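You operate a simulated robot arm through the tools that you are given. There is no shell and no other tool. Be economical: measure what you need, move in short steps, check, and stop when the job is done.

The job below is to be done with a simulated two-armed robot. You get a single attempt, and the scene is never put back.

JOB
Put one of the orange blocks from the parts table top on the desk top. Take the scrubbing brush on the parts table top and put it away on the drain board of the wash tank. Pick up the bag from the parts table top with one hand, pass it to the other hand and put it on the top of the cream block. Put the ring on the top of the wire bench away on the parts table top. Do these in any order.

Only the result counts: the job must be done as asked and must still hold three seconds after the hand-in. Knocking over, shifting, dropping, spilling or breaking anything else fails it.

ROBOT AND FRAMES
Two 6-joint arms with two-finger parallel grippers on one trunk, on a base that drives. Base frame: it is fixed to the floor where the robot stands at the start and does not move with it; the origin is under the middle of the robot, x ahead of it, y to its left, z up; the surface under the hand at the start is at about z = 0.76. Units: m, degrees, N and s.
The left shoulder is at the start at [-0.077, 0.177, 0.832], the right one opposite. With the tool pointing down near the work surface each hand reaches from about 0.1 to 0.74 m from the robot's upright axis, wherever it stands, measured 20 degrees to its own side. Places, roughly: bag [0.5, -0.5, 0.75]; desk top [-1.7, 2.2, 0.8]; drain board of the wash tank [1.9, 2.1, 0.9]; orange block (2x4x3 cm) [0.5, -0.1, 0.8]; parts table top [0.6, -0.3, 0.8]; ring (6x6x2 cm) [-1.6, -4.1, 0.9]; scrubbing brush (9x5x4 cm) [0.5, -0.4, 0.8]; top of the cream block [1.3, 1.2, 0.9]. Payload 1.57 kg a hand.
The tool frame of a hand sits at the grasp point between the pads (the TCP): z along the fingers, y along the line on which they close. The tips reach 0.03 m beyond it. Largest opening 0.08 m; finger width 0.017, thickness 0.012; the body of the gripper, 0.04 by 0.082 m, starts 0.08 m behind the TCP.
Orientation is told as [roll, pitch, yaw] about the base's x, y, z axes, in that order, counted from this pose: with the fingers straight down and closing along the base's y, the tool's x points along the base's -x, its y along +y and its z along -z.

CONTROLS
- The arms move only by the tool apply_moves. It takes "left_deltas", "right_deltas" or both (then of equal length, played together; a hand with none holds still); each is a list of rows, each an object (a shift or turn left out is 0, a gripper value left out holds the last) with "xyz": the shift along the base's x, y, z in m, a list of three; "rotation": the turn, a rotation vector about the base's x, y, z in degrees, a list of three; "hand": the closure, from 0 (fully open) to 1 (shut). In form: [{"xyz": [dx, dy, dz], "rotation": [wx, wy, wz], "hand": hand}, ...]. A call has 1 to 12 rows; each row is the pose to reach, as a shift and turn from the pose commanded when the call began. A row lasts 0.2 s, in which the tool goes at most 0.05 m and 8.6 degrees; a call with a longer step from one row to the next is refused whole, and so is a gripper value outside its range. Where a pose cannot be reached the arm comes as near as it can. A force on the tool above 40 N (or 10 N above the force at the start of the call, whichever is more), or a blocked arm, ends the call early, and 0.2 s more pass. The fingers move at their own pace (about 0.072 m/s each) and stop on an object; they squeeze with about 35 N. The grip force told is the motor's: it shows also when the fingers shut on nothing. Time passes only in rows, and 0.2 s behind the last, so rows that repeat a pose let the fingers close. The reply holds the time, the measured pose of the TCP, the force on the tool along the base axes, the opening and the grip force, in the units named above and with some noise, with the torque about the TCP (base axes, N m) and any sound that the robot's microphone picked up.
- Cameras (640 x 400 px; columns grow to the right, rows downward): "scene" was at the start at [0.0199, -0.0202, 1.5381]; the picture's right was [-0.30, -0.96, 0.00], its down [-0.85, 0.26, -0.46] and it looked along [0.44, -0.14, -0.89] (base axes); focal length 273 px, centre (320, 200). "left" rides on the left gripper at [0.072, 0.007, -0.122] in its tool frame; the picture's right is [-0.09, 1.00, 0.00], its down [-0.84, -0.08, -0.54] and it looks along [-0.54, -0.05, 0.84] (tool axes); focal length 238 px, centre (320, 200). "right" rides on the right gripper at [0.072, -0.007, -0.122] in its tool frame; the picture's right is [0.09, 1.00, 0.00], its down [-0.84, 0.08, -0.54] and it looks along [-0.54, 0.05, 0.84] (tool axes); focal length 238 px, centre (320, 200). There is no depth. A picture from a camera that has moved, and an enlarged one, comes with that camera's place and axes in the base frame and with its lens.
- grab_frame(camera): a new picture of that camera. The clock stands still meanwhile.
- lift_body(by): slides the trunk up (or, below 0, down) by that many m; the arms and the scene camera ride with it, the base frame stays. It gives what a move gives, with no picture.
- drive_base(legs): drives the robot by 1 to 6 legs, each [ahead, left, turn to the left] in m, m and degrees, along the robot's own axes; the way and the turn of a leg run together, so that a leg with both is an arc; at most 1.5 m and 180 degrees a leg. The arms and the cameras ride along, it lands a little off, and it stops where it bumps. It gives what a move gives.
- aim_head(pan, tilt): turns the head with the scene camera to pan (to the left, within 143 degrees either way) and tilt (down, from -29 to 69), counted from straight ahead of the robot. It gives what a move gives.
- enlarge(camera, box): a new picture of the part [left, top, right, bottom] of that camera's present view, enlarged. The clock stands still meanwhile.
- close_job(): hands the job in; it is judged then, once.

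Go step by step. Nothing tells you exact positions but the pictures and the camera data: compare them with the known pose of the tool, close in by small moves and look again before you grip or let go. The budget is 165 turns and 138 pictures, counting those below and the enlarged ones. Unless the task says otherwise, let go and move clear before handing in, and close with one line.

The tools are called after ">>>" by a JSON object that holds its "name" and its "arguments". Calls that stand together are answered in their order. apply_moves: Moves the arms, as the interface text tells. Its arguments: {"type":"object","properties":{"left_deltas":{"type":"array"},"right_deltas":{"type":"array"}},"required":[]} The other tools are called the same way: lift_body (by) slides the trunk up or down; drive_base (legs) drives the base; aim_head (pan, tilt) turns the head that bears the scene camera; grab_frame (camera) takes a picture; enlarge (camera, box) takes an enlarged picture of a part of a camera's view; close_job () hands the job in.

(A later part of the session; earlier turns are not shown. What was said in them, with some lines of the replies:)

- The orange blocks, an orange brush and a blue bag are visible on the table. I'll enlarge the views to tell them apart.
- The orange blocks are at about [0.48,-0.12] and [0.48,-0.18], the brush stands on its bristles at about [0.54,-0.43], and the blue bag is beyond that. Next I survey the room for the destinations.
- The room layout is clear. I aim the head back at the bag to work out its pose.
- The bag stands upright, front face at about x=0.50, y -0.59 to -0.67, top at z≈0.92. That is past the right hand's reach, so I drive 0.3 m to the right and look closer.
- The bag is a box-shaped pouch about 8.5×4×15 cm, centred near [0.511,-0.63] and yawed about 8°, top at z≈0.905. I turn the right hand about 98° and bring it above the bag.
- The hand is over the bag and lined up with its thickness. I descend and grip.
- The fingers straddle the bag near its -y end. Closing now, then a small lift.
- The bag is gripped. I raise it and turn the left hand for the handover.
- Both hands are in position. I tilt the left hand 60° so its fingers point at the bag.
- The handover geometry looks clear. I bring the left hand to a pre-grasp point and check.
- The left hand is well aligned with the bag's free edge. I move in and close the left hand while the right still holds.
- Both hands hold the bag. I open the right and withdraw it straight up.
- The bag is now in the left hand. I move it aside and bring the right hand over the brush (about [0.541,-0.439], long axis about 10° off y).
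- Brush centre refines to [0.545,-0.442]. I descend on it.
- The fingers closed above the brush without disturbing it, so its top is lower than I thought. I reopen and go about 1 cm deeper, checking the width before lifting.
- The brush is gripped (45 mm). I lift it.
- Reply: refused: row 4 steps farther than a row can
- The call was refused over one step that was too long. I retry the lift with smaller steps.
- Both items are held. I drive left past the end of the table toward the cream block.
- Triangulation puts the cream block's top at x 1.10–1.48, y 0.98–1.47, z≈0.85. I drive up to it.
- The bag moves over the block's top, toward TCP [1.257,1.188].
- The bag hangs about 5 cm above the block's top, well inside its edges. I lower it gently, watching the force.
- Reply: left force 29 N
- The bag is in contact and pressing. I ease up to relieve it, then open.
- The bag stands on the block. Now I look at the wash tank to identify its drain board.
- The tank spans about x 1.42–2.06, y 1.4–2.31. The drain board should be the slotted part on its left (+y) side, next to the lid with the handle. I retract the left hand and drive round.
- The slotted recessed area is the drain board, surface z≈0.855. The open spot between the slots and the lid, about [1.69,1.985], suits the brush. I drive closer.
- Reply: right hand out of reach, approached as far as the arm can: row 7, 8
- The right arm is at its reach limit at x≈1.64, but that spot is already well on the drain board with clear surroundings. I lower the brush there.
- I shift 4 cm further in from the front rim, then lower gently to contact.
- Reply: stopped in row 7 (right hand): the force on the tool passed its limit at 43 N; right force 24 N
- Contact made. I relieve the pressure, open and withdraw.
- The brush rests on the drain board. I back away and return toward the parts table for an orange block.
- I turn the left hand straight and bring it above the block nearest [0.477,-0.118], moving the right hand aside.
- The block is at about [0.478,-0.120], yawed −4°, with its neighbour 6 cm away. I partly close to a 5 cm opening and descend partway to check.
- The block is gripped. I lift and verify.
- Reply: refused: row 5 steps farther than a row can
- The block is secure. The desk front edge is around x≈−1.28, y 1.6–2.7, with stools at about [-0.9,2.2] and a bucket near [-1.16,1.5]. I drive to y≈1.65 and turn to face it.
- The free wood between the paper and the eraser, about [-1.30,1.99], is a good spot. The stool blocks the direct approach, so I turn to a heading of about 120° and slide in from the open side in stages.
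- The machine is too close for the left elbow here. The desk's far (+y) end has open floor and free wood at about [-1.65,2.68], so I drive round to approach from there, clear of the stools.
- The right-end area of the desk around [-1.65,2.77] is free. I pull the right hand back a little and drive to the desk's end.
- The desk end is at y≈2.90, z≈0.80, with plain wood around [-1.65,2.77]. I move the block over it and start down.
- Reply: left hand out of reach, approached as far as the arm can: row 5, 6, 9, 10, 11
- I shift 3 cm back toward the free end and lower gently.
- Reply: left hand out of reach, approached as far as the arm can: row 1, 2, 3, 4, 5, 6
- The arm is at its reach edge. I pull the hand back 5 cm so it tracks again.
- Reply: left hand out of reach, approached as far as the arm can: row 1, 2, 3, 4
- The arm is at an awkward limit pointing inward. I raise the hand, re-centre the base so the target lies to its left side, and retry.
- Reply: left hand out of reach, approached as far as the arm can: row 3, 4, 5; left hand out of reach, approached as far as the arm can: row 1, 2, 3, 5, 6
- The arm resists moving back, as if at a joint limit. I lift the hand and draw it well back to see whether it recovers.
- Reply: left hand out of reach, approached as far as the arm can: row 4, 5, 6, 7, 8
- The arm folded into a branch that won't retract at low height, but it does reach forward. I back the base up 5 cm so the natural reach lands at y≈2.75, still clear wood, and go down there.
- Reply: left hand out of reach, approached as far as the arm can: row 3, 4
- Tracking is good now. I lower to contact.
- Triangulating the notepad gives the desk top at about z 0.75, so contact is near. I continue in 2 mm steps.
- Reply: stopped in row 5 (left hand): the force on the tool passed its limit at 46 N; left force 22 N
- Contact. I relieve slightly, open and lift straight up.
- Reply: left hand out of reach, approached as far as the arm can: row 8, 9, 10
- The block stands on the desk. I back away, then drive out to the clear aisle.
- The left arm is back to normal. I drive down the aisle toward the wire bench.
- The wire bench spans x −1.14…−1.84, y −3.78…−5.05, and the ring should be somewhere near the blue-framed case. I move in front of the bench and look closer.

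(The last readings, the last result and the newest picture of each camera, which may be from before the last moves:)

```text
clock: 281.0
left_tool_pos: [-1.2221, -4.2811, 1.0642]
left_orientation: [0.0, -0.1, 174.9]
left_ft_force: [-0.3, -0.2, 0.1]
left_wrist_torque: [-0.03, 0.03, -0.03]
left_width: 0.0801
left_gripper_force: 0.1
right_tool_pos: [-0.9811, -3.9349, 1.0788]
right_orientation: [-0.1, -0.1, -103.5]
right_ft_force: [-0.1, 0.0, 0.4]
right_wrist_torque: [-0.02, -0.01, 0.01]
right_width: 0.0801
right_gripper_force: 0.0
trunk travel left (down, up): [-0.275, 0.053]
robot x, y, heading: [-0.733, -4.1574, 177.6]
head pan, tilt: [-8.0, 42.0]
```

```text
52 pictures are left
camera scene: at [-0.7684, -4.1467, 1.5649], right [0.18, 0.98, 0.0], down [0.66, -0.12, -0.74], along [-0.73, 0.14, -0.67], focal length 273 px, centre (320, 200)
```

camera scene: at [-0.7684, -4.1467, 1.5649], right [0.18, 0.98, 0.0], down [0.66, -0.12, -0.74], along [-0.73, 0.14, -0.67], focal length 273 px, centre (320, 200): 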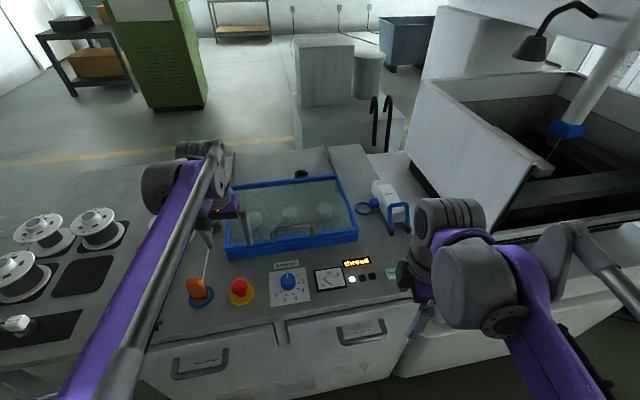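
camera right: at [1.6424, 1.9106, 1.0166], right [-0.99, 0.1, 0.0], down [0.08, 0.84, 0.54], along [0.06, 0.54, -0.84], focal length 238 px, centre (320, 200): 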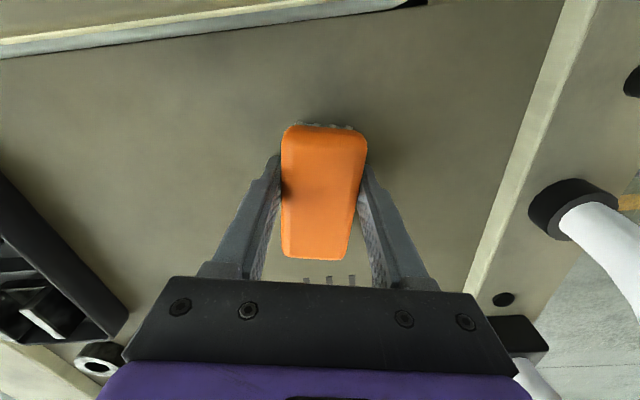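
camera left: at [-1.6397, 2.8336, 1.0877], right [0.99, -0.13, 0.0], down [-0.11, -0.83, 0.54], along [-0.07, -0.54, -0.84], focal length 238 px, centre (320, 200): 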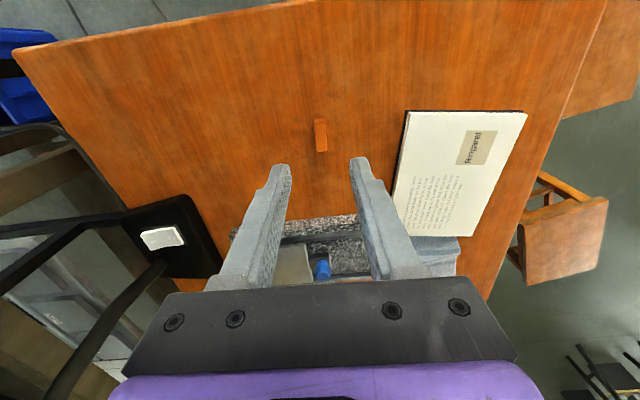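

>>> {"name": "enlarge", "arguments": {"camera": "scene", "box": [210, 140, 434, 280]}}

>>> {"name": "grab_frame", "arguments": {"camera": "left"}}

```text
2.86 times, centred on (322, 210) of scene
camera zoom: at [-0.7684, -4.1467, 1.5649], right [0.18, 0.98, 0.0], down [0.66, -0.12, -0.74], along [-0.73, 0.14, -0.67], focal length 779 px, centre (314, 171)
```

zoom: 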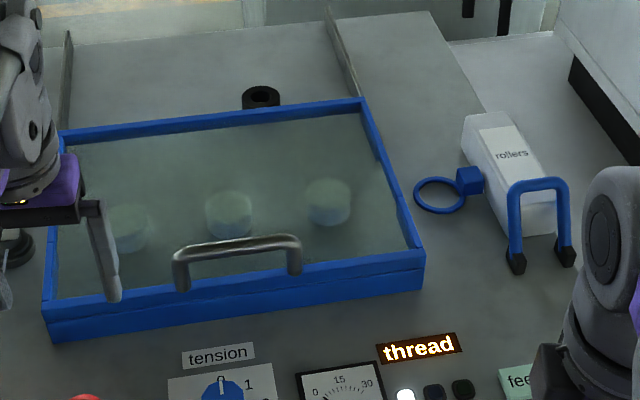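

```text
50 pictures are left
camera left: at [-1.1517, -4.2942, 1.1865], right [-0.18, -0.98, 0.0], down [-0.83, 0.15, 0.54], along [-0.53, 0.1, -0.84], focal length 238 px, centre (320, 200)
```

left: 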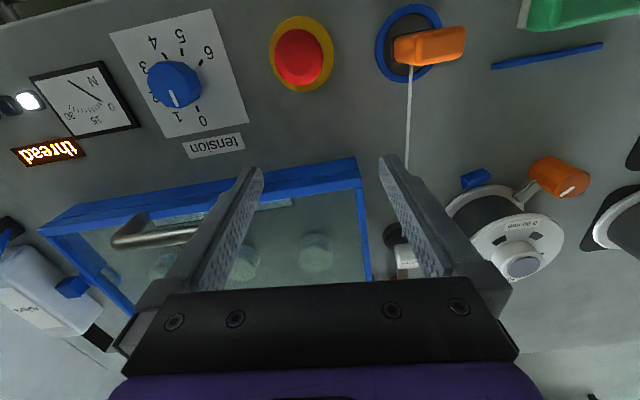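

The black ring is at about [-1.69,-4.05], just behind the blue case and close to the bench's back edge (x≈−1.84). Reaching it from behind is easier, so I drive round the bench's open end.

>>> {"name": "drive_base", "arguments": {"legs": [[-0.3, 0, 2.4], [0, 0.85, 0], [0, 0.82, 0]]}}

>>> {"name": "aim_head", "arguments": {"pan": -15, "tilt": 25}}

>>> {"name": "grab_frame", "arguments": {"camera": "scene"}}

```text
clock: 297.7
left_tool_pos: [-0.9459, -5.9746, 1.0665]
left_orientation: [0.0, -0.1, 176.2]
left_ft_force: [-0.7, 0.1, 0.2]
left_wrist_torque: [-0.02, -0.04, -0.01]
left_width: 0.0803
left_gripper_force: 0.2
right_tool_pos: [-0.7131, -5.6217, 1.0786]
right_orientation: [0.0, 0.0, -102.1]
right_ft_force: [-0.3, 1.1, 1.3]
right_wrist_torque: [-0.03, 0.01, -0.01]
right_width: 0.0801
right_gripper_force: 0.1
trunk travel left (down, up): [-0.275, 0.053]
robot x, y, heading: [-0.4587, -5.8405, 179.0]
head pan, tilt: [-8.0, 42.0]
```

```text
clock: 298.5
left_tool_pos: [-0.9446, -5.9741, 1.066]
left_orientation: [0.1, -0.1, 176.2]
left_ft_force: [-1.0, 0.1, -0.3]
left_wrist_torque: [-0.02, 0.01, 0.02]
left_width: 0.08
left_gripper_force: 0.1
right_tool_pos: [-0.7139, -5.6222, 1.0791]
right_orientation: [-0.1, 0.1, -102.2]
right_ft_force: [0.4, 0.0, 0.4]
right_wrist_torque: [-0.04, -0.04, 0.01]
right_width: 0.0801
right_gripper_force: 0.0
trunk travel left (down, up): [-0.275, 0.053]
robot x, y, heading: [-0.4562, -5.8412, 178.8]
head pan, tilt: [-15.0, 25.0]
```

```text
49 pictures are left
camera scene: at [-0.5015, -5.8165, 1.5911], right [0.28, 0.96, 0.0], down [0.41, -0.12, -0.91], along [-0.87, 0.25, -0.42], focal length 273 px, centre (320, 200)
```

scene: 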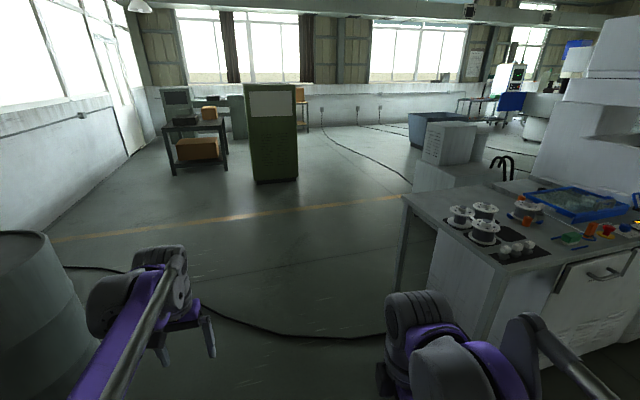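

The way round is clear. I drive past the bench end, turn to face +x and slide in behind the bench.

>>> {"name": "drive_base", "arguments": {"legs": [[1.0, 0, 0], [0.97, 0, 0], [0, 0, -90], [0, 0, -89], [0, 0.7, 0], [0, 0.55, 0]]}}

>>> {"name": "aim_head", "arguments": {"pan": 30, "tilt": 40}}

>>> {"name": "grab_frame", "arguments": {"camera": "scene"}}

```text
clock: 326.9
left_tool_pos: [-1.9143, -4.394, 1.0657]
left_orientation: [0.0, -0.1, -2.7]
left_ft_force: [-0.7, 0.1, 0.0]
left_wrist_torque: [-0.01, 0.01, -0.05]
left_width: 0.0799
left_gripper_force: 0.2
right_tool_pos: [-2.1374, -4.7505, 1.0794]
right_orientation: [0.0, -0.1, 78.9]
right_ft_force: [-0.3, 0.6, -0.5]
right_wrist_torque: [-0.02, -0.01, 0.02]
right_width: 0.0798
right_gripper_force: 0.0
trunk travel left (down, up): [-0.275, 0.053]
robot x, y, heading: [-2.4033, -4.537, -0.1]
head pan, tilt: [-15.0, 25.0]
```

```text
clock: 328.1
left_tool_pos: [-1.9126, -4.3941, 1.0653]
left_orientation: [0.0, -0.2, -2.7]
left_ft_force: [0.0, 0.7, 0.3]
left_wrist_torque: [-0.04, 0.04, 0.0]
left_width: 0.08
left_gripper_force: 0.2
right_tool_pos: [-2.1388, -4.7505, 1.079]
right_orientation: [-0.1, 0.0, 79.0]
right_ft_force: [0.0, -0.3, -0.4]
right_wrist_torque: [0.04, -0.02, 0.02]
right_width: 0.0801
right_gripper_force: 0.1
trunk travel left (down, up): [-0.275, 0.053]
robot x, y, heading: [-2.4031, -4.5415, -0.0]
head pan, tilt: [30.0, 40.0]
```

```text
48 pictures are left
camera scene: at [-2.3694, -4.4966, 1.5679], right [0.5, -0.87, 0.0], down [-0.56, -0.32, -0.77], along [0.66, 0.38, -0.64], focal length 273 px, centre (320, 200)
```

scene: 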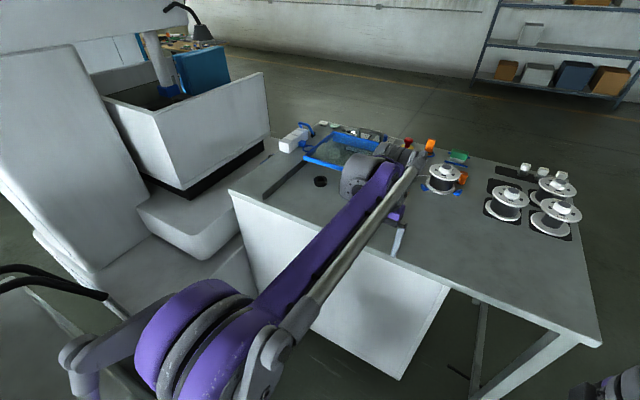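

The ring triangulates to about [-1.616,-4.06], top z≈0.93. I move the base so it lies within the left hand's comfortable reach.

>>> {"name": "drive_base", "arguments": {"legs": [[0.12, 0.3, 0]]}}

>>> {"name": "grab_frame", "arguments": {"camera": "left"}}

>>> {"name": "aim_head", "arguments": {"pan": 15, "tilt": 40}}

>>> {"name": "grab_frame", "arguments": {"camera": "scene"}}

```text
clock: 331.2
left_tool_pos: [-1.7938, -4.1012, 1.065]
left_orientation: [0.0, -0.1, -3.0]
left_ft_force: [0.3, 0.8, -0.8]
left_wrist_torque: [0.0, 0.0, -0.03]
left_width: 0.0803
left_gripper_force: 0.0
right_tool_pos: [-2.0196, -4.4573, 1.0794]
right_orientation: [-0.2, 0.1, 78.7]
right_ft_force: [-0.3, 0.0, 0.0]
right_wrist_torque: [0.01, -0.01, 0.02]
right_width: 0.0801
right_gripper_force: 0.1
trunk travel left (down, up): [-0.275, 0.053]
robot x, y, heading: [-2.2868, -4.2468, -0.0]
head pan, tilt: [30.0, 40.0]
```

```text
47 pictures are left
camera left: at [-1.8664, -4.091, 1.1865], right [0.14, 0.99, 0.0], down [0.83, -0.12, 0.54], along [0.54, -0.08, -0.84], focal length 238 px, centre (320, 200)
```

left: 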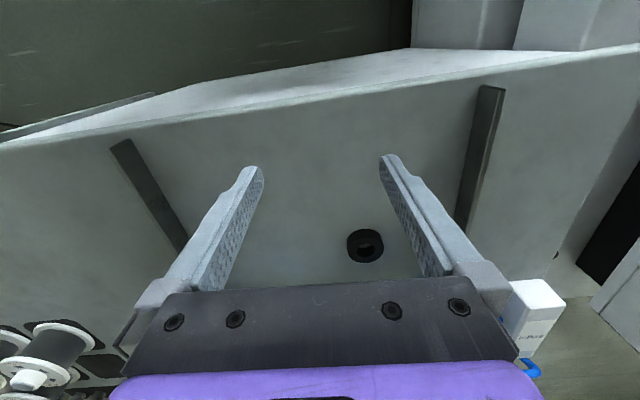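

```text
clock: 332.0
left_tool_pos: [-1.7937, -4.1011, 1.0656]
left_orientation: [0.0, 0.0, -2.9]
left_ft_force: [-0.1, 0.1, 0.8]
left_wrist_torque: [0.0, -0.02, -0.01]
left_width: 0.0798
left_gripper_force: 0.0
right_tool_pos: [-2.0202, -4.4564, 1.0785]
right_orientation: [-0.1, -0.1, 78.7]
right_ft_force: [-0.4, -0.8, -0.6]
right_wrist_torque: [0.0, 0.02, 0.04]
right_width: 0.0801
right_gripper_force: 0.1
trunk travel left (down, up): [-0.275, 0.053]
robot x, y, heading: [-2.286, -4.2442, -0.1]
head pan, tilt: [15.0, 40.0]
```

```text
46 pictures are left
camera scene: at [-2.2413, -4.2221, 1.5679], right [0.25, -0.97, 0.0], down [-0.62, -0.16, -0.77], along [0.74, 0.19, -0.64], focal length 273 px, centre (320, 200)
```

scene: 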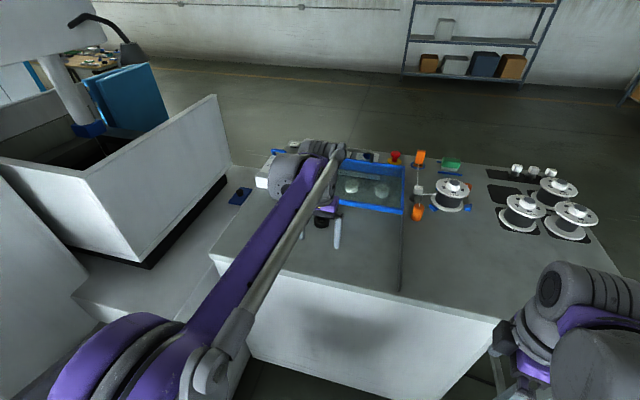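

The ring is visible ahead of the left hand. I move above it and re-measure.

>>> {"name": "apply_moves", "arguments": {"left_deltas": [{"xyz": [0.04, 0.01, 0]}, {"xyz": [0.08, 0.02, 0]}, {"xyz": [0.12, 0.03, -0.01]}, {"xyz": [0.15, 0.04, -0.03]}, {"xyz": [0.16, 0.04, -0.05]}, {"xyz": [0.16, 0.04, -0.05]}]}}

>>> {"name": "grab_frame", "arguments": {"camera": "left"}}

```text
clock: 333.4
left_tool_pos: [-1.6343, -4.0639, 1.0164]
left_orientation: [0.0, -0.1, -2.9]
left_ft_force: [-0.8, -0.4, 0.8]
left_wrist_torque: [-0.01, 0.01, 0.03]
left_width: 0.0801
left_gripper_force: 0.0
right_tool_pos: [-2.0202, -4.4572, 1.0789]
right_orientation: [-0.1, 0.1, 78.8]
right_ft_force: [-0.3, -0.3, -0.2]
right_wrist_torque: [0.04, -0.02, -0.04]
right_width: 0.0799
right_gripper_force: 0.0
trunk travel left (down, up): [-0.275, 0.053]
robot x, y, heading: [-2.2828, -4.2395, -0.5]
head pan, tilt: [15.0, 40.0]
```

```text
45 pictures are left
camera left: at [-1.7073, -4.0523, 1.1358], right [0.14, 0.99, 0.0], down [0.83, -0.12, 0.54], along [0.54, -0.08, -0.84], focal length 238 px, centre (320, 200)
```

left: 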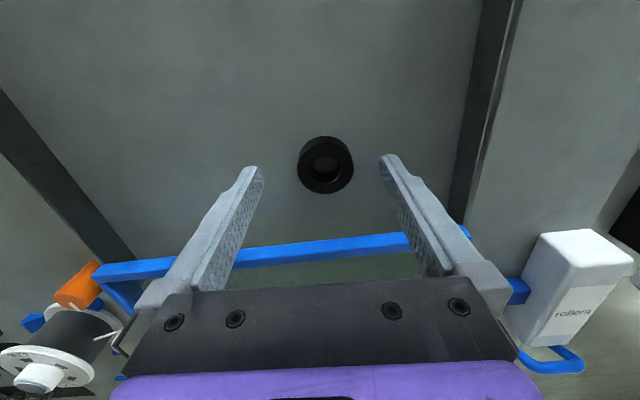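

The ring's top is z≈0.912 at [-1.601,-4.062]. That's near the reach limit, so I nudge the base forward 6 cm and look again.

>>> {"name": "drive_base", "arguments": {"legs": [[0.06, 0, 0]]}}

>>> {"name": "apply_moves", "arguments": {"left_deltas": [{"xyz": [-0.02, 0, -0.01]}, {"xyz": [-0.027, 0, -0.03]}, {"xyz": [-0.027, 0, -0.03]}]}}

>>> {"name": "grab_frame", "arguments": {"camera": "left"}}

```text
clock: 334.4
left_tool_pos: [-1.5771, -4.0631, 1.0143]
left_orientation: [0.0, -0.1, -2.9]
left_ft_force: [-0.2, -0.2, 0.0]
left_wrist_torque: [0.02, 0.03, -0.03]
left_width: 0.0799
left_gripper_force: 0.0
right_tool_pos: [-1.9615, -4.4574, 1.0784]
right_orientation: [-0.1, 0.0, 78.7]
right_ft_force: [0.0, -0.1, -0.1]
right_wrist_torque: [-0.03, 0.04, 0.01]
right_width: 0.0799
right_gripper_force: 0.1
trunk travel left (down, up): [-0.275, 0.053]
robot x, y, heading: [-2.2274, -4.2448, -0.2]
head pan, tilt: [15.0, 40.0]
```

```text
clock: 335.2
left_tool_pos: [-1.6057, -4.063, 0.9856]
left_orientation: [0.1, -0.1, -3.0]
left_ft_force: [0.5, 0.0, -0.4]
left_wrist_torque: [-0.01, -0.02, -0.01]
left_width: 0.0797
left_gripper_force: 0.1
right_tool_pos: [-1.9623, -4.4566, 1.0779]
right_orientation: [-0.2, 0.0, 78.7]
right_ft_force: [0.9, 0.0, -0.4]
right_wrist_torque: [0.01, 0.02, -0.01]
right_width: 0.0799
right_gripper_force: 0.0
trunk travel left (down, up): [-0.275, 0.053]
robot x, y, heading: [-2.2265, -4.2405, -0.5]
head pan, tilt: [15.0, 40.0]
```

```text
44 pictures are left
camera left: at [-1.6784, -4.0533, 1.1063], right [0.14, 0.99, 0.0], down [0.83, -0.12, 0.54], along [0.54, -0.08, -0.84], focal length 238 px, centre (320, 200)
```

left: 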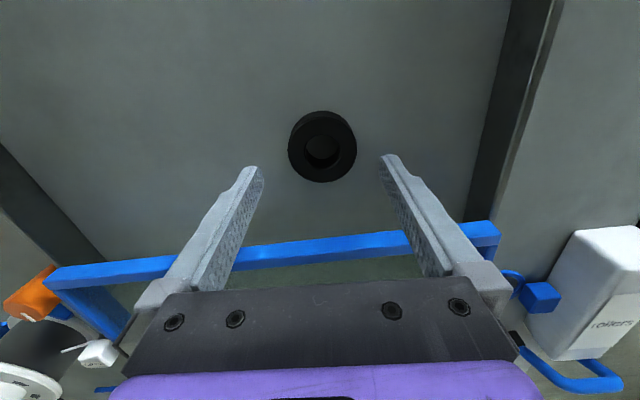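

The hand is centred on the ring. I descend with the force guard.

>>> {"name": "apply_moves", "arguments": {"left_deltas": [{"xyz": [0, 0, -0.02]}, {"xyz": [0, 0, -0.04]}, {"xyz": [0, 0, -0.052]}, {"xyz": [0, 0, -0.058]}, {"xyz": [0, 0, -0.061]}]}}

>>> {"name": "grab_frame", "arguments": {"camera": "left"}}

```text
clock: 335.8
left_tool_pos: [-1.6042, -4.0614, 0.9485]
left_orientation: [0.0, -0.2, -2.9]
left_ft_force: [-2.6, -1.0, 13.8]
left_wrist_torque: [-0.16, 0.18, 0.16]
left_width: 0.0802
left_gripper_force: 0.1
right_tool_pos: [-1.9623, -4.4571, 1.08]
right_orientation: [-0.2, 0.0, 78.7]
right_ft_force: [0.4, -0.1, -0.6]
right_wrist_torque: [0.0, -0.01, 0.0]
right_width: 0.08
right_gripper_force: 0.1
trunk travel left (down, up): [-0.275, 0.053]
robot x, y, heading: [-2.2271, -4.2402, -0.3]
head pan, tilt: [15.0, 40.0]
stopped in row 3 (left hand): the force on the tool passed its limit at 55 N (the readings are from after the stop); the commanded pose is now the measured one
```

```text
43 pictures are left
camera left: at [-1.6775, -4.0527, 1.0706], right [0.14, 0.99, 0.0], down [0.83, -0.12, 0.55], along [0.54, -0.08, -0.84], focal length 238 px, centre (320, 200)
```

left: 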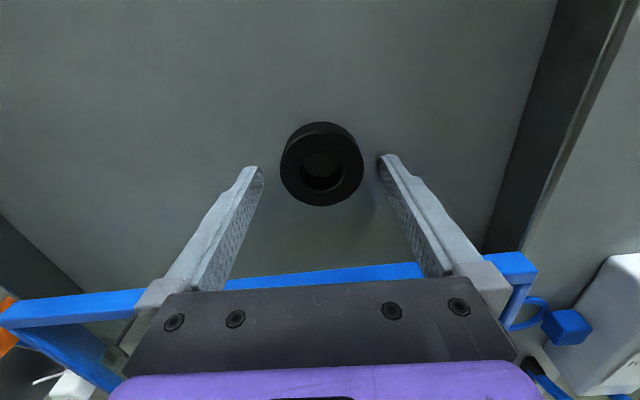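

The fingertips have touched the bench, so the bench is at z≈0.918 and the ring sits slightly nearer, at x≈−1.616. I lift 3 mm, shift back and close.

>>> {"name": "apply_moves", "arguments": {"left_deltas": [{"xyz": [0, 0, 0.003]}, {"xyz": [-0.006, 0, 0.004]}, {"xyz": [-0.012, 0, 0.004]}, {"xyz": [-0.012, 0, 0.004]}]}}

>>> {"name": "grab_frame", "arguments": {"camera": "left"}}

```text
clock: 336.8
left_tool_pos: [-1.6149, -4.0629, 0.9517]
left_orientation: [0.0, -0.2, -3.0]
left_ft_force: [1.1, 0.5, -0.5]
left_wrist_torque: [-0.01, 0.0, -0.01]
left_width: 0.0799
left_gripper_force: 0.0
right_tool_pos: [-1.9612, -4.4573, 1.0788]
right_orientation: [-0.1, 0.0, 78.7]
right_ft_force: [0.7, -0.1, -0.6]
right_wrist_torque: [0.01, 0.0, -0.02]
right_width: 0.0799
right_gripper_force: 0.1
trunk travel left (down, up): [-0.275, 0.053]
robot x, y, heading: [-2.2251, -4.2433, -0.4]
head pan, tilt: [15.0, 40.0]
```

```text
42 pictures are left
camera left: at [-1.6883, -4.052, 1.0728], right [0.14, 0.99, 0.0], down [0.83, -0.12, 0.55], along [0.54, -0.08, -0.84], focal length 238 px, centre (320, 200)
```

left: 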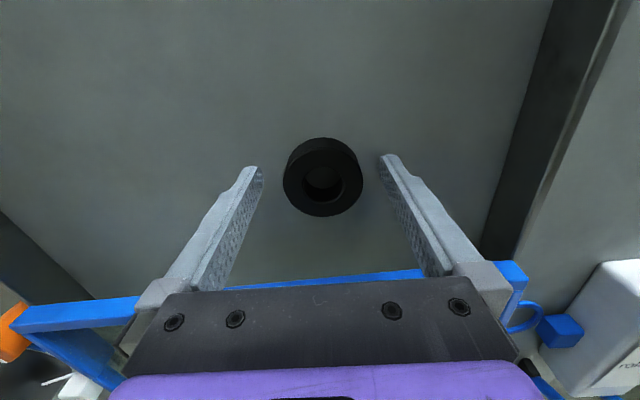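

>>> {"name": "apply_moves", "arguments": {"left_deltas": [{"hand": 0.1}, {"hand": 0.2}, {"hand": 0.4}, {"hand": 1}, {"hand": 1}, {"hand": 1}]}}

>>> {"name": "grab_frame", "arguments": {"camera": "left"}}

```text
clock: 338.2
left_tool_pos: [-1.6152, -4.0617, 0.9532]
left_orientation: [0.0, -0.2, -3.0]
left_ft_force: [-0.1, 0.5, 1.3]
left_wrist_torque: [0.05, 0.02, 0.0]
left_width: 0.0508
left_gripper_force: 35.3
right_tool_pos: [-1.9626, -4.4581, 1.0787]
right_orientation: [-0.1, 0.0, 78.6]
right_ft_force: [-0.1, 0.5, 0.3]
right_wrist_torque: [0.02, -0.03, 0.02]
right_width: 0.0799
right_gripper_force: 0.1
trunk travel left (down, up): [-0.275, 0.053]
robot x, y, heading: [-2.2225, -4.2442, -0.4]
head pan, tilt: [15.0, 40.0]
```

```text
41 pictures are left
camera left: at [-1.6884, -4.0519, 1.073], right [0.14, 0.99, 0.0], down [0.83, -0.12, 0.55], along [0.54, -0.08, -0.84], focal length 238 px, centre (320, 200)
```

left: 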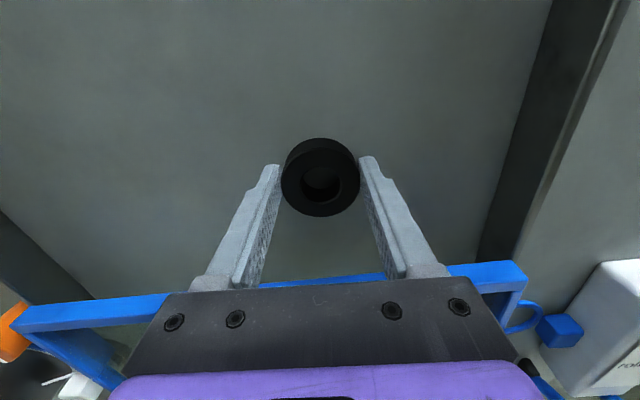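

Gripped at 51 mm. I lift straight up and verify.

>>> {"name": "apply_moves", "arguments": {"left_deltas": [{"xyz": [0, 0, 0.02], "hand": 1}, {"xyz": [0, 0, 0.05]}, {"xyz": [0, 0, 0.09]}, {"xyz": [-0.02, 0, 0.12]}, {"xyz": [-0.05, 0, 0.14]}, {"xyz": [-0.09, 0, 0.15]}, {"xyz": [-0.13, 0, 0.15]}]}}

>>> {"name": "grab_frame", "arguments": {"camera": "left"}}

```text
clock: 339.8
left_tool_pos: [-1.7457, -4.0618, 1.1049]
left_orientation: [0.0, -0.3, -3.0]
left_ft_force: [-0.3, 0.0, -2.3]
left_wrist_torque: [0.01, -0.04, -0.02]
left_width: 0.0505
left_gripper_force: 35.4
right_tool_pos: [-1.9642, -4.4569, 1.0786]
right_orientation: [-0.2, 0.1, 78.7]
right_ft_force: [0.1, -1.5, 0.7]
right_wrist_torque: [-0.03, -0.02, 0.0]
right_width: 0.0804
right_gripper_force: 0.1
trunk travel left (down, up): [-0.275, 0.053]
robot x, y, heading: [-2.2273, -4.247, -0.3]
head pan, tilt: [15.0, 40.0]
```

```text
40 pictures are left
camera left: at [-1.8195, -4.052, 1.2259], right [0.14, 0.99, 0.0], down [0.83, -0.12, 0.55], along [0.54, -0.08, -0.84], focal length 238 px, centre (320, 200)
```

left: 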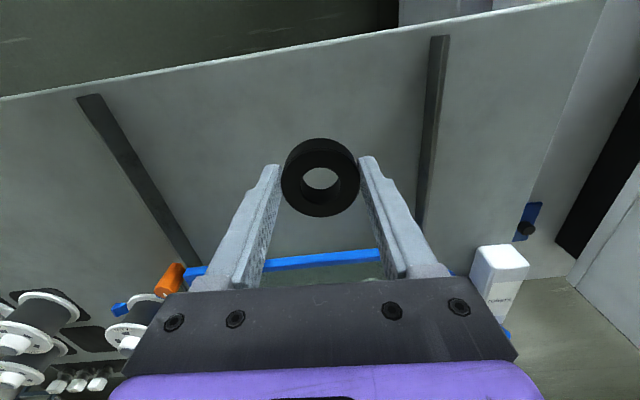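

The ring is held. I retrace the route round the bench back to the aisle.

>>> {"name": "drive_base", "arguments": {"legs": [[-0.17, 0, 0.3], [0, -0.8, 0], [0, -0.78, 0], [1.0, 0, 0], [1.0, 0, 0]]}}

```text
clock: 364.8
left_tool_pos: [0.076, -5.6969, 1.1047]
left_orientation: [0.1, -0.2, -3.7]
left_ft_force: [0.2, -0.4, -2.4]
left_wrist_torque: [-0.01, 0.02, -0.01]
left_width: 0.0505
left_gripper_force: 35.0
right_tool_pos: [-0.1463, -6.0893, 1.0784]
right_orientation: [-0.2, 0.1, 78.0]
right_ft_force: [0.4, 1.0, -0.2]
right_wrist_torque: [0.01, 0.02, 0.0]
right_width: 0.0799
right_gripper_force: 0.0
trunk travel left (down, up): [-0.275, 0.053]
robot x, y, heading: [-0.4085, -5.8702, -1.0]
head pan, tilt: [15.0, 40.0]
```

>>> {"name": "drive_base", "arguments": {"legs": [[0, 1.3, 1], [0, 1.3, 0], [0, 1.3, 0], [0, 1.25, 0]]}}

>>> {"name": "aim_head", "arguments": {"pan": 0, "tilt": 45}}

>>> {"name": "grab_frame", "arguments": {"camera": "scene"}}

```text
clock: 409.9
left_tool_pos: [-0.0157, -0.497, 1.1053]
left_orientation: [0.1, -0.2, -0.1]
left_ft_force: [-0.3, -0.1, -3.1]
left_wrist_torque: [-0.01, 0.0, -0.02]
left_width: 0.0505
left_gripper_force: 35.1
right_tool_pos: [-0.2123, -0.9029, 1.0791]
right_orientation: [-0.1, -0.1, 81.6]
right_ft_force: [-0.8, -0.4, -1.3]
right_wrist_torque: [-0.03, 0.01, 0.01]
right_width: 0.08
right_gripper_force: 0.0
trunk travel left (down, up): [-0.275, 0.053]
robot x, y, heading: [-0.4854, -0.6995, 2.8]
head pan, tilt: [15.0, 40.0]
```

```text
clock: 410.6
left_tool_pos: [-0.0147, -0.4966, 1.1049]
left_orientation: [0.0, -0.1, -0.1]
left_ft_force: [0.7, 0.7, -2.4]
left_wrist_torque: [0.01, 0.04, 0.0]
left_width: 0.0505
left_gripper_force: 34.7
right_tool_pos: [-0.213, -0.9026, 1.0786]
right_orientation: [0.0, -0.1, 81.6]
right_ft_force: [0.4, -0.4, 0.1]
right_wrist_torque: [0.01, 0.01, 0.0]
right_width: 0.0801
right_gripper_force: 0.1
trunk travel left (down, up): [-0.275, 0.053]
robot x, y, heading: [-0.4836, -0.7013, 2.8]
head pan, tilt: [0.0, 45.0]
```

```text
39 pictures are left
camera scene: at [-0.445, -0.701, 1.5606], right [0.05, -1.0, 0.0], down [-0.71, -0.03, -0.71], along [0.71, 0.03, -0.71], focal length 273 px, centre (320, 200)
```

scene: 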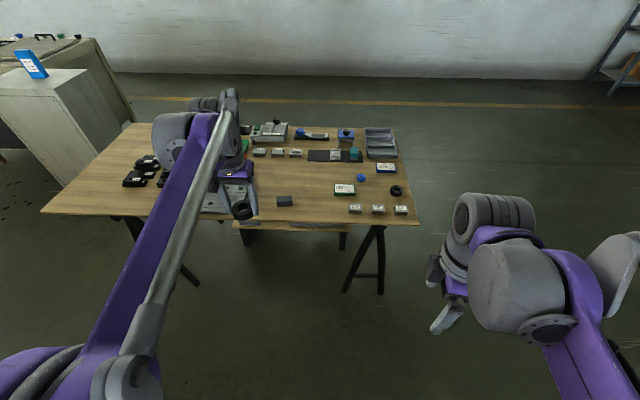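

The parts table is ahead, with a free area around [0.49,-0.55] where the bag and brush were. I drive up.

>>> {"name": "drive_base", "arguments": {"legs": [[0.43, -0.02, -2.8]]}}

>>> {"name": "grab_frame", "arguments": {"camera": "left"}}

```text
clock: 413.3
left_tool_pos: [0.4245, -0.5306, 1.1051]
left_orientation: [-0.1, -0.1, -2.9]
left_ft_force: [0.3, -0.5, -1.9]
left_wrist_torque: [0.01, -0.01, -0.01]
left_width: 0.0503
left_gripper_force: 35.0
right_tool_pos: [0.2082, -0.9262, 1.0791]
right_orientation: [-0.1, 0.0, 78.7]
right_ft_force: [0.7, 0.3, 0.8]
right_wrist_torque: [0.01, 0.0, 0.0]
right_width: 0.08
right_gripper_force: 0.1
trunk travel left (down, up): [-0.275, 0.053]
robot x, y, heading: [-0.0547, -0.7154, -0.3]
head pan, tilt: [0.0, 45.0]
```

```text
38 pictures are left
camera left: at [0.3519, -0.5213, 1.2254], right [0.14, 0.99, 0.0], down [0.83, -0.12, 0.55], along [0.54, -0.08, -0.84], focal length 238 px, centre (320, 200)
```

left: 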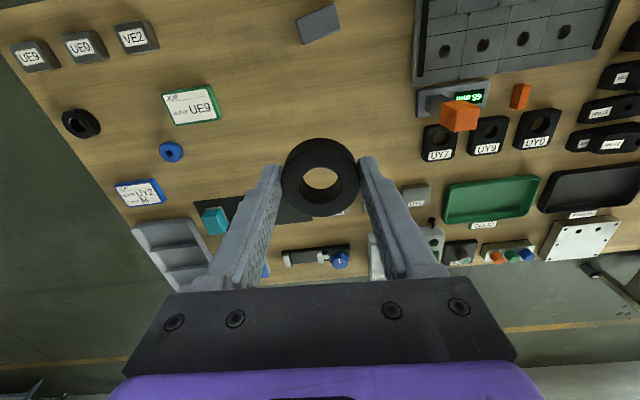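

The spot below is clear wood. I lower the ring.

>>> {"name": "apply_moves", "arguments": {"left_deltas": [{"xyz": [0.02, 0, -0.04]}, {"xyz": [0.035, 0, -0.085]}, {"xyz": [0.035, 0, -0.13]}, {"xyz": [0.035, 0, -0.175]}, {"xyz": [0.035, 0, -0.22]}, {"xyz": [0.035, 0, -0.26]}, {"xyz": [0.035, 0, -0.29]}, {"xyz": [0.035, 0, -0.302]}, {"xyz": [0.035, 0, -0.302]}]}}

>>> {"name": "apply_moves", "arguments": {"left_deltas": [{"xyz": [0, 0, -0.003]}, {"xyz": [0, 0, -0.006]}, {"xyz": [0, 0, -0.009]}, {"xyz": [0, 0, -0.012]}, {"xyz": [0, 0, -0.015]}, {"xyz": [0, 0, -0.018]}, {"xyz": [0, 0, -0.021]}]}}

>>> {"name": "grab_frame", "arguments": {"camera": "left"}}

```text
clock: 415.3
left_tool_pos: [0.4596, -0.5336, 0.803]
left_orientation: [0.0, -0.2, -2.9]
left_ft_force: [-0.1, -0.3, -3.1]
left_wrist_torque: [-0.02, -0.03, 0.01]
left_width: 0.0506
left_gripper_force: 35.3
right_tool_pos: [0.2075, -0.9269, 1.0792]
right_orientation: [-0.1, 0.0, 78.7]
right_ft_force: [0.6, -0.2, 0.4]
right_wrist_torque: [-0.01, 0.0, 0.0]
right_width: 0.0798
right_gripper_force: 0.1
trunk travel left (down, up): [-0.275, 0.053]
robot x, y, heading: [-0.0569, -0.7124, -0.5]
head pan, tilt: [0.0, 45.0]
```

```text
clock: 416.6
left_tool_pos: [0.4583, -0.5316, 0.7905]
left_orientation: [0.0, -0.4, -2.9]
left_ft_force: [1.0, -1.4, 25.5]
left_wrist_torque: [-0.09, 0.06, 0.02]
left_width: 0.0504
left_gripper_force: 35.0
right_tool_pos: [0.2066, -0.9274, 1.08]
right_orientation: [-0.1, 0.0, 78.7]
right_ft_force: [0.0, -0.7, 0.3]
right_wrist_torque: [-0.02, -0.01, 0.02]
right_width: 0.0798
right_gripper_force: 0.1
trunk travel left (down, up): [-0.275, 0.053]
robot x, y, heading: [-0.0543, -0.7145, -0.4]
head pan, tilt: [0.0, 45.0]
stopped in row 6 (left hand): the force on the tool passed its limit at 45 N (the readings are from after the stop); the commanded pose is now the measured one
```

```text
37 pictures are left
camera left: at [0.3855, -0.5217, 0.9104], right [0.14, 0.99, 0.0], down [0.83, -0.12, 0.55], along [0.54, -0.08, -0.84], focal length 238 px, centre (320, 200)
```

left: 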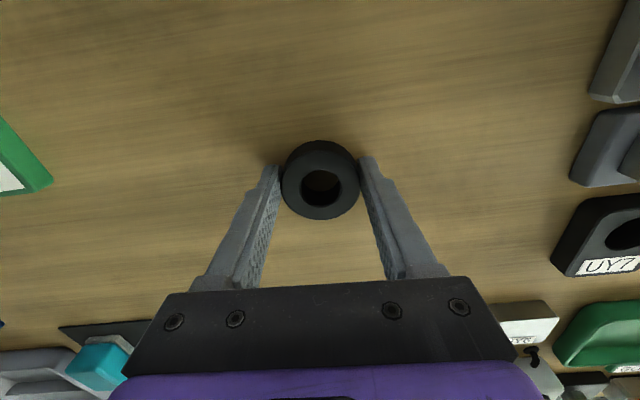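

The ring is on the table. I relieve the pressure, open, lift clear and back off.

>>> {"name": "apply_moves", "arguments": {"left_deltas": [{"xyz": [0, 0, 0.001]}, {"xyz": [0, 0, 0.002], "hand": 0.3}, {"xyz": [0, 0, 0.002], "hand": 0.15}, {"xyz": [0, 0, 0.002], "hand": 0}, {"xyz": [0, 0, 0.002], "hand": 0}, {"xyz": [0, 0, 0.03]}, {"xyz": [0, 0, 0.07]}, {"xyz": [0, 0, 0.11]}, {"xyz": [0, 0, 0.15]}, {"xyz": [-0.02, 0, 0.19]}, {"xyz": [-0.04, 0, 0.23]}, {"xyz": [-0.07, 0, 0.27]}]}}

>>> {"name": "grab_frame", "arguments": {"camera": "left"}}

>>> {"name": "aim_head", "arguments": {"pan": 30, "tilt": 25}}

>>> {"name": "grab_frame", "arguments": {"camera": "scene"}}

```text
clock: 419.2
left_tool_pos: [0.3872, -0.5299, 1.0607]
left_orientation: [-0.2, -0.3, -2.9]
left_ft_force: [-0.4, 0.8, -0.1]
left_wrist_torque: [-0.01, -0.05, -0.02]
left_width: 0.08
left_gripper_force: 0.1
right_tool_pos: [0.2064, -0.9259, 1.0791]
right_orientation: [-0.2, 0.0, 78.7]
right_ft_force: [0.5, 0.5, 0.1]
right_wrist_torque: [0.0, -0.01, 0.0]
right_width: 0.0799
right_gripper_force: 0.0
trunk travel left (down, up): [-0.275, 0.053]
robot x, y, heading: [-0.0531, -0.7144, -0.6]
head pan, tilt: [0.0, 45.0]
```

```text
36 pictures are left
camera left: at [0.3137, -0.5205, 1.1807], right [0.14, 0.99, 0.0], down [0.83, -0.12, 0.55], along [0.54, -0.08, -0.84], focal length 238 px, centre (320, 200)
```

left: 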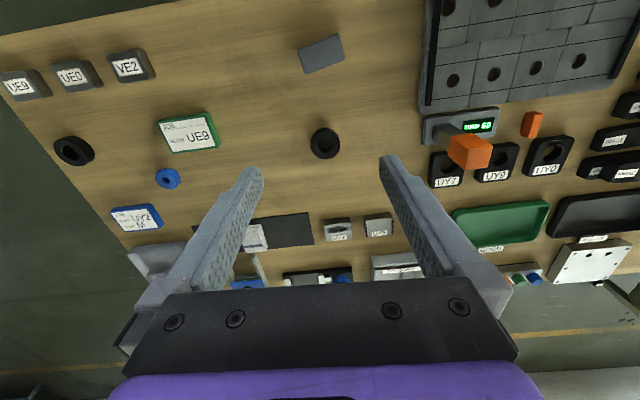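

```text
clock: 420.2
left_tool_pos: [0.3872, -0.5305, 1.0597]
left_orientation: [-0.1, -0.3, -3.0]
left_ft_force: [-0.8, -0.3, -0.2]
left_wrist_torque: [-0.01, -0.01, 0.0]
left_width: 0.08
left_gripper_force: 0.0
right_tool_pos: [0.2078, -0.9264, 1.079]
right_orientation: [-0.1, 0.0, 78.7]
right_ft_force: [0.4, 0.2, 0.7]
right_wrist_torque: [0.0, -0.01, -0.01]
right_width: 0.0802
right_gripper_force: 0.0
trunk travel left (down, up): [-0.275, 0.053]
robot x, y, heading: [-0.0529, -0.7127, -0.4]
head pan, tilt: [30.0, 25.0]
```

```text
35 pictures are left
camera scene: at [-0.0159, -0.668, 1.5911], right [0.5, -0.87, 0.0], down [-0.37, -0.21, -0.91], along [0.79, 0.45, -0.42], focal length 273 px, centre (320, 200)
```

scene: 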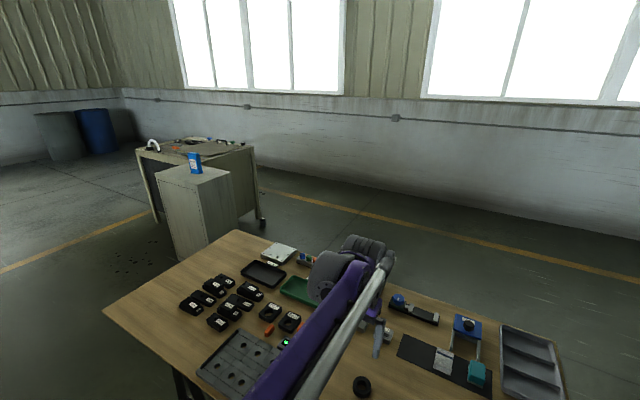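

The bag stands on the cream block, the ring lies on the parts table, and the block and brush were seen in place when I left them. Both hands are clear, so I hand in.

>>> {"name": "close_job", "arguments": {}}

```text
The job is handed in.
```

All four tasks are done and handed in: the orange block is on the desk top, the brush on the drain board, the bag (passed from the right hand to the left) on the cream block, and the ring on the parts table.
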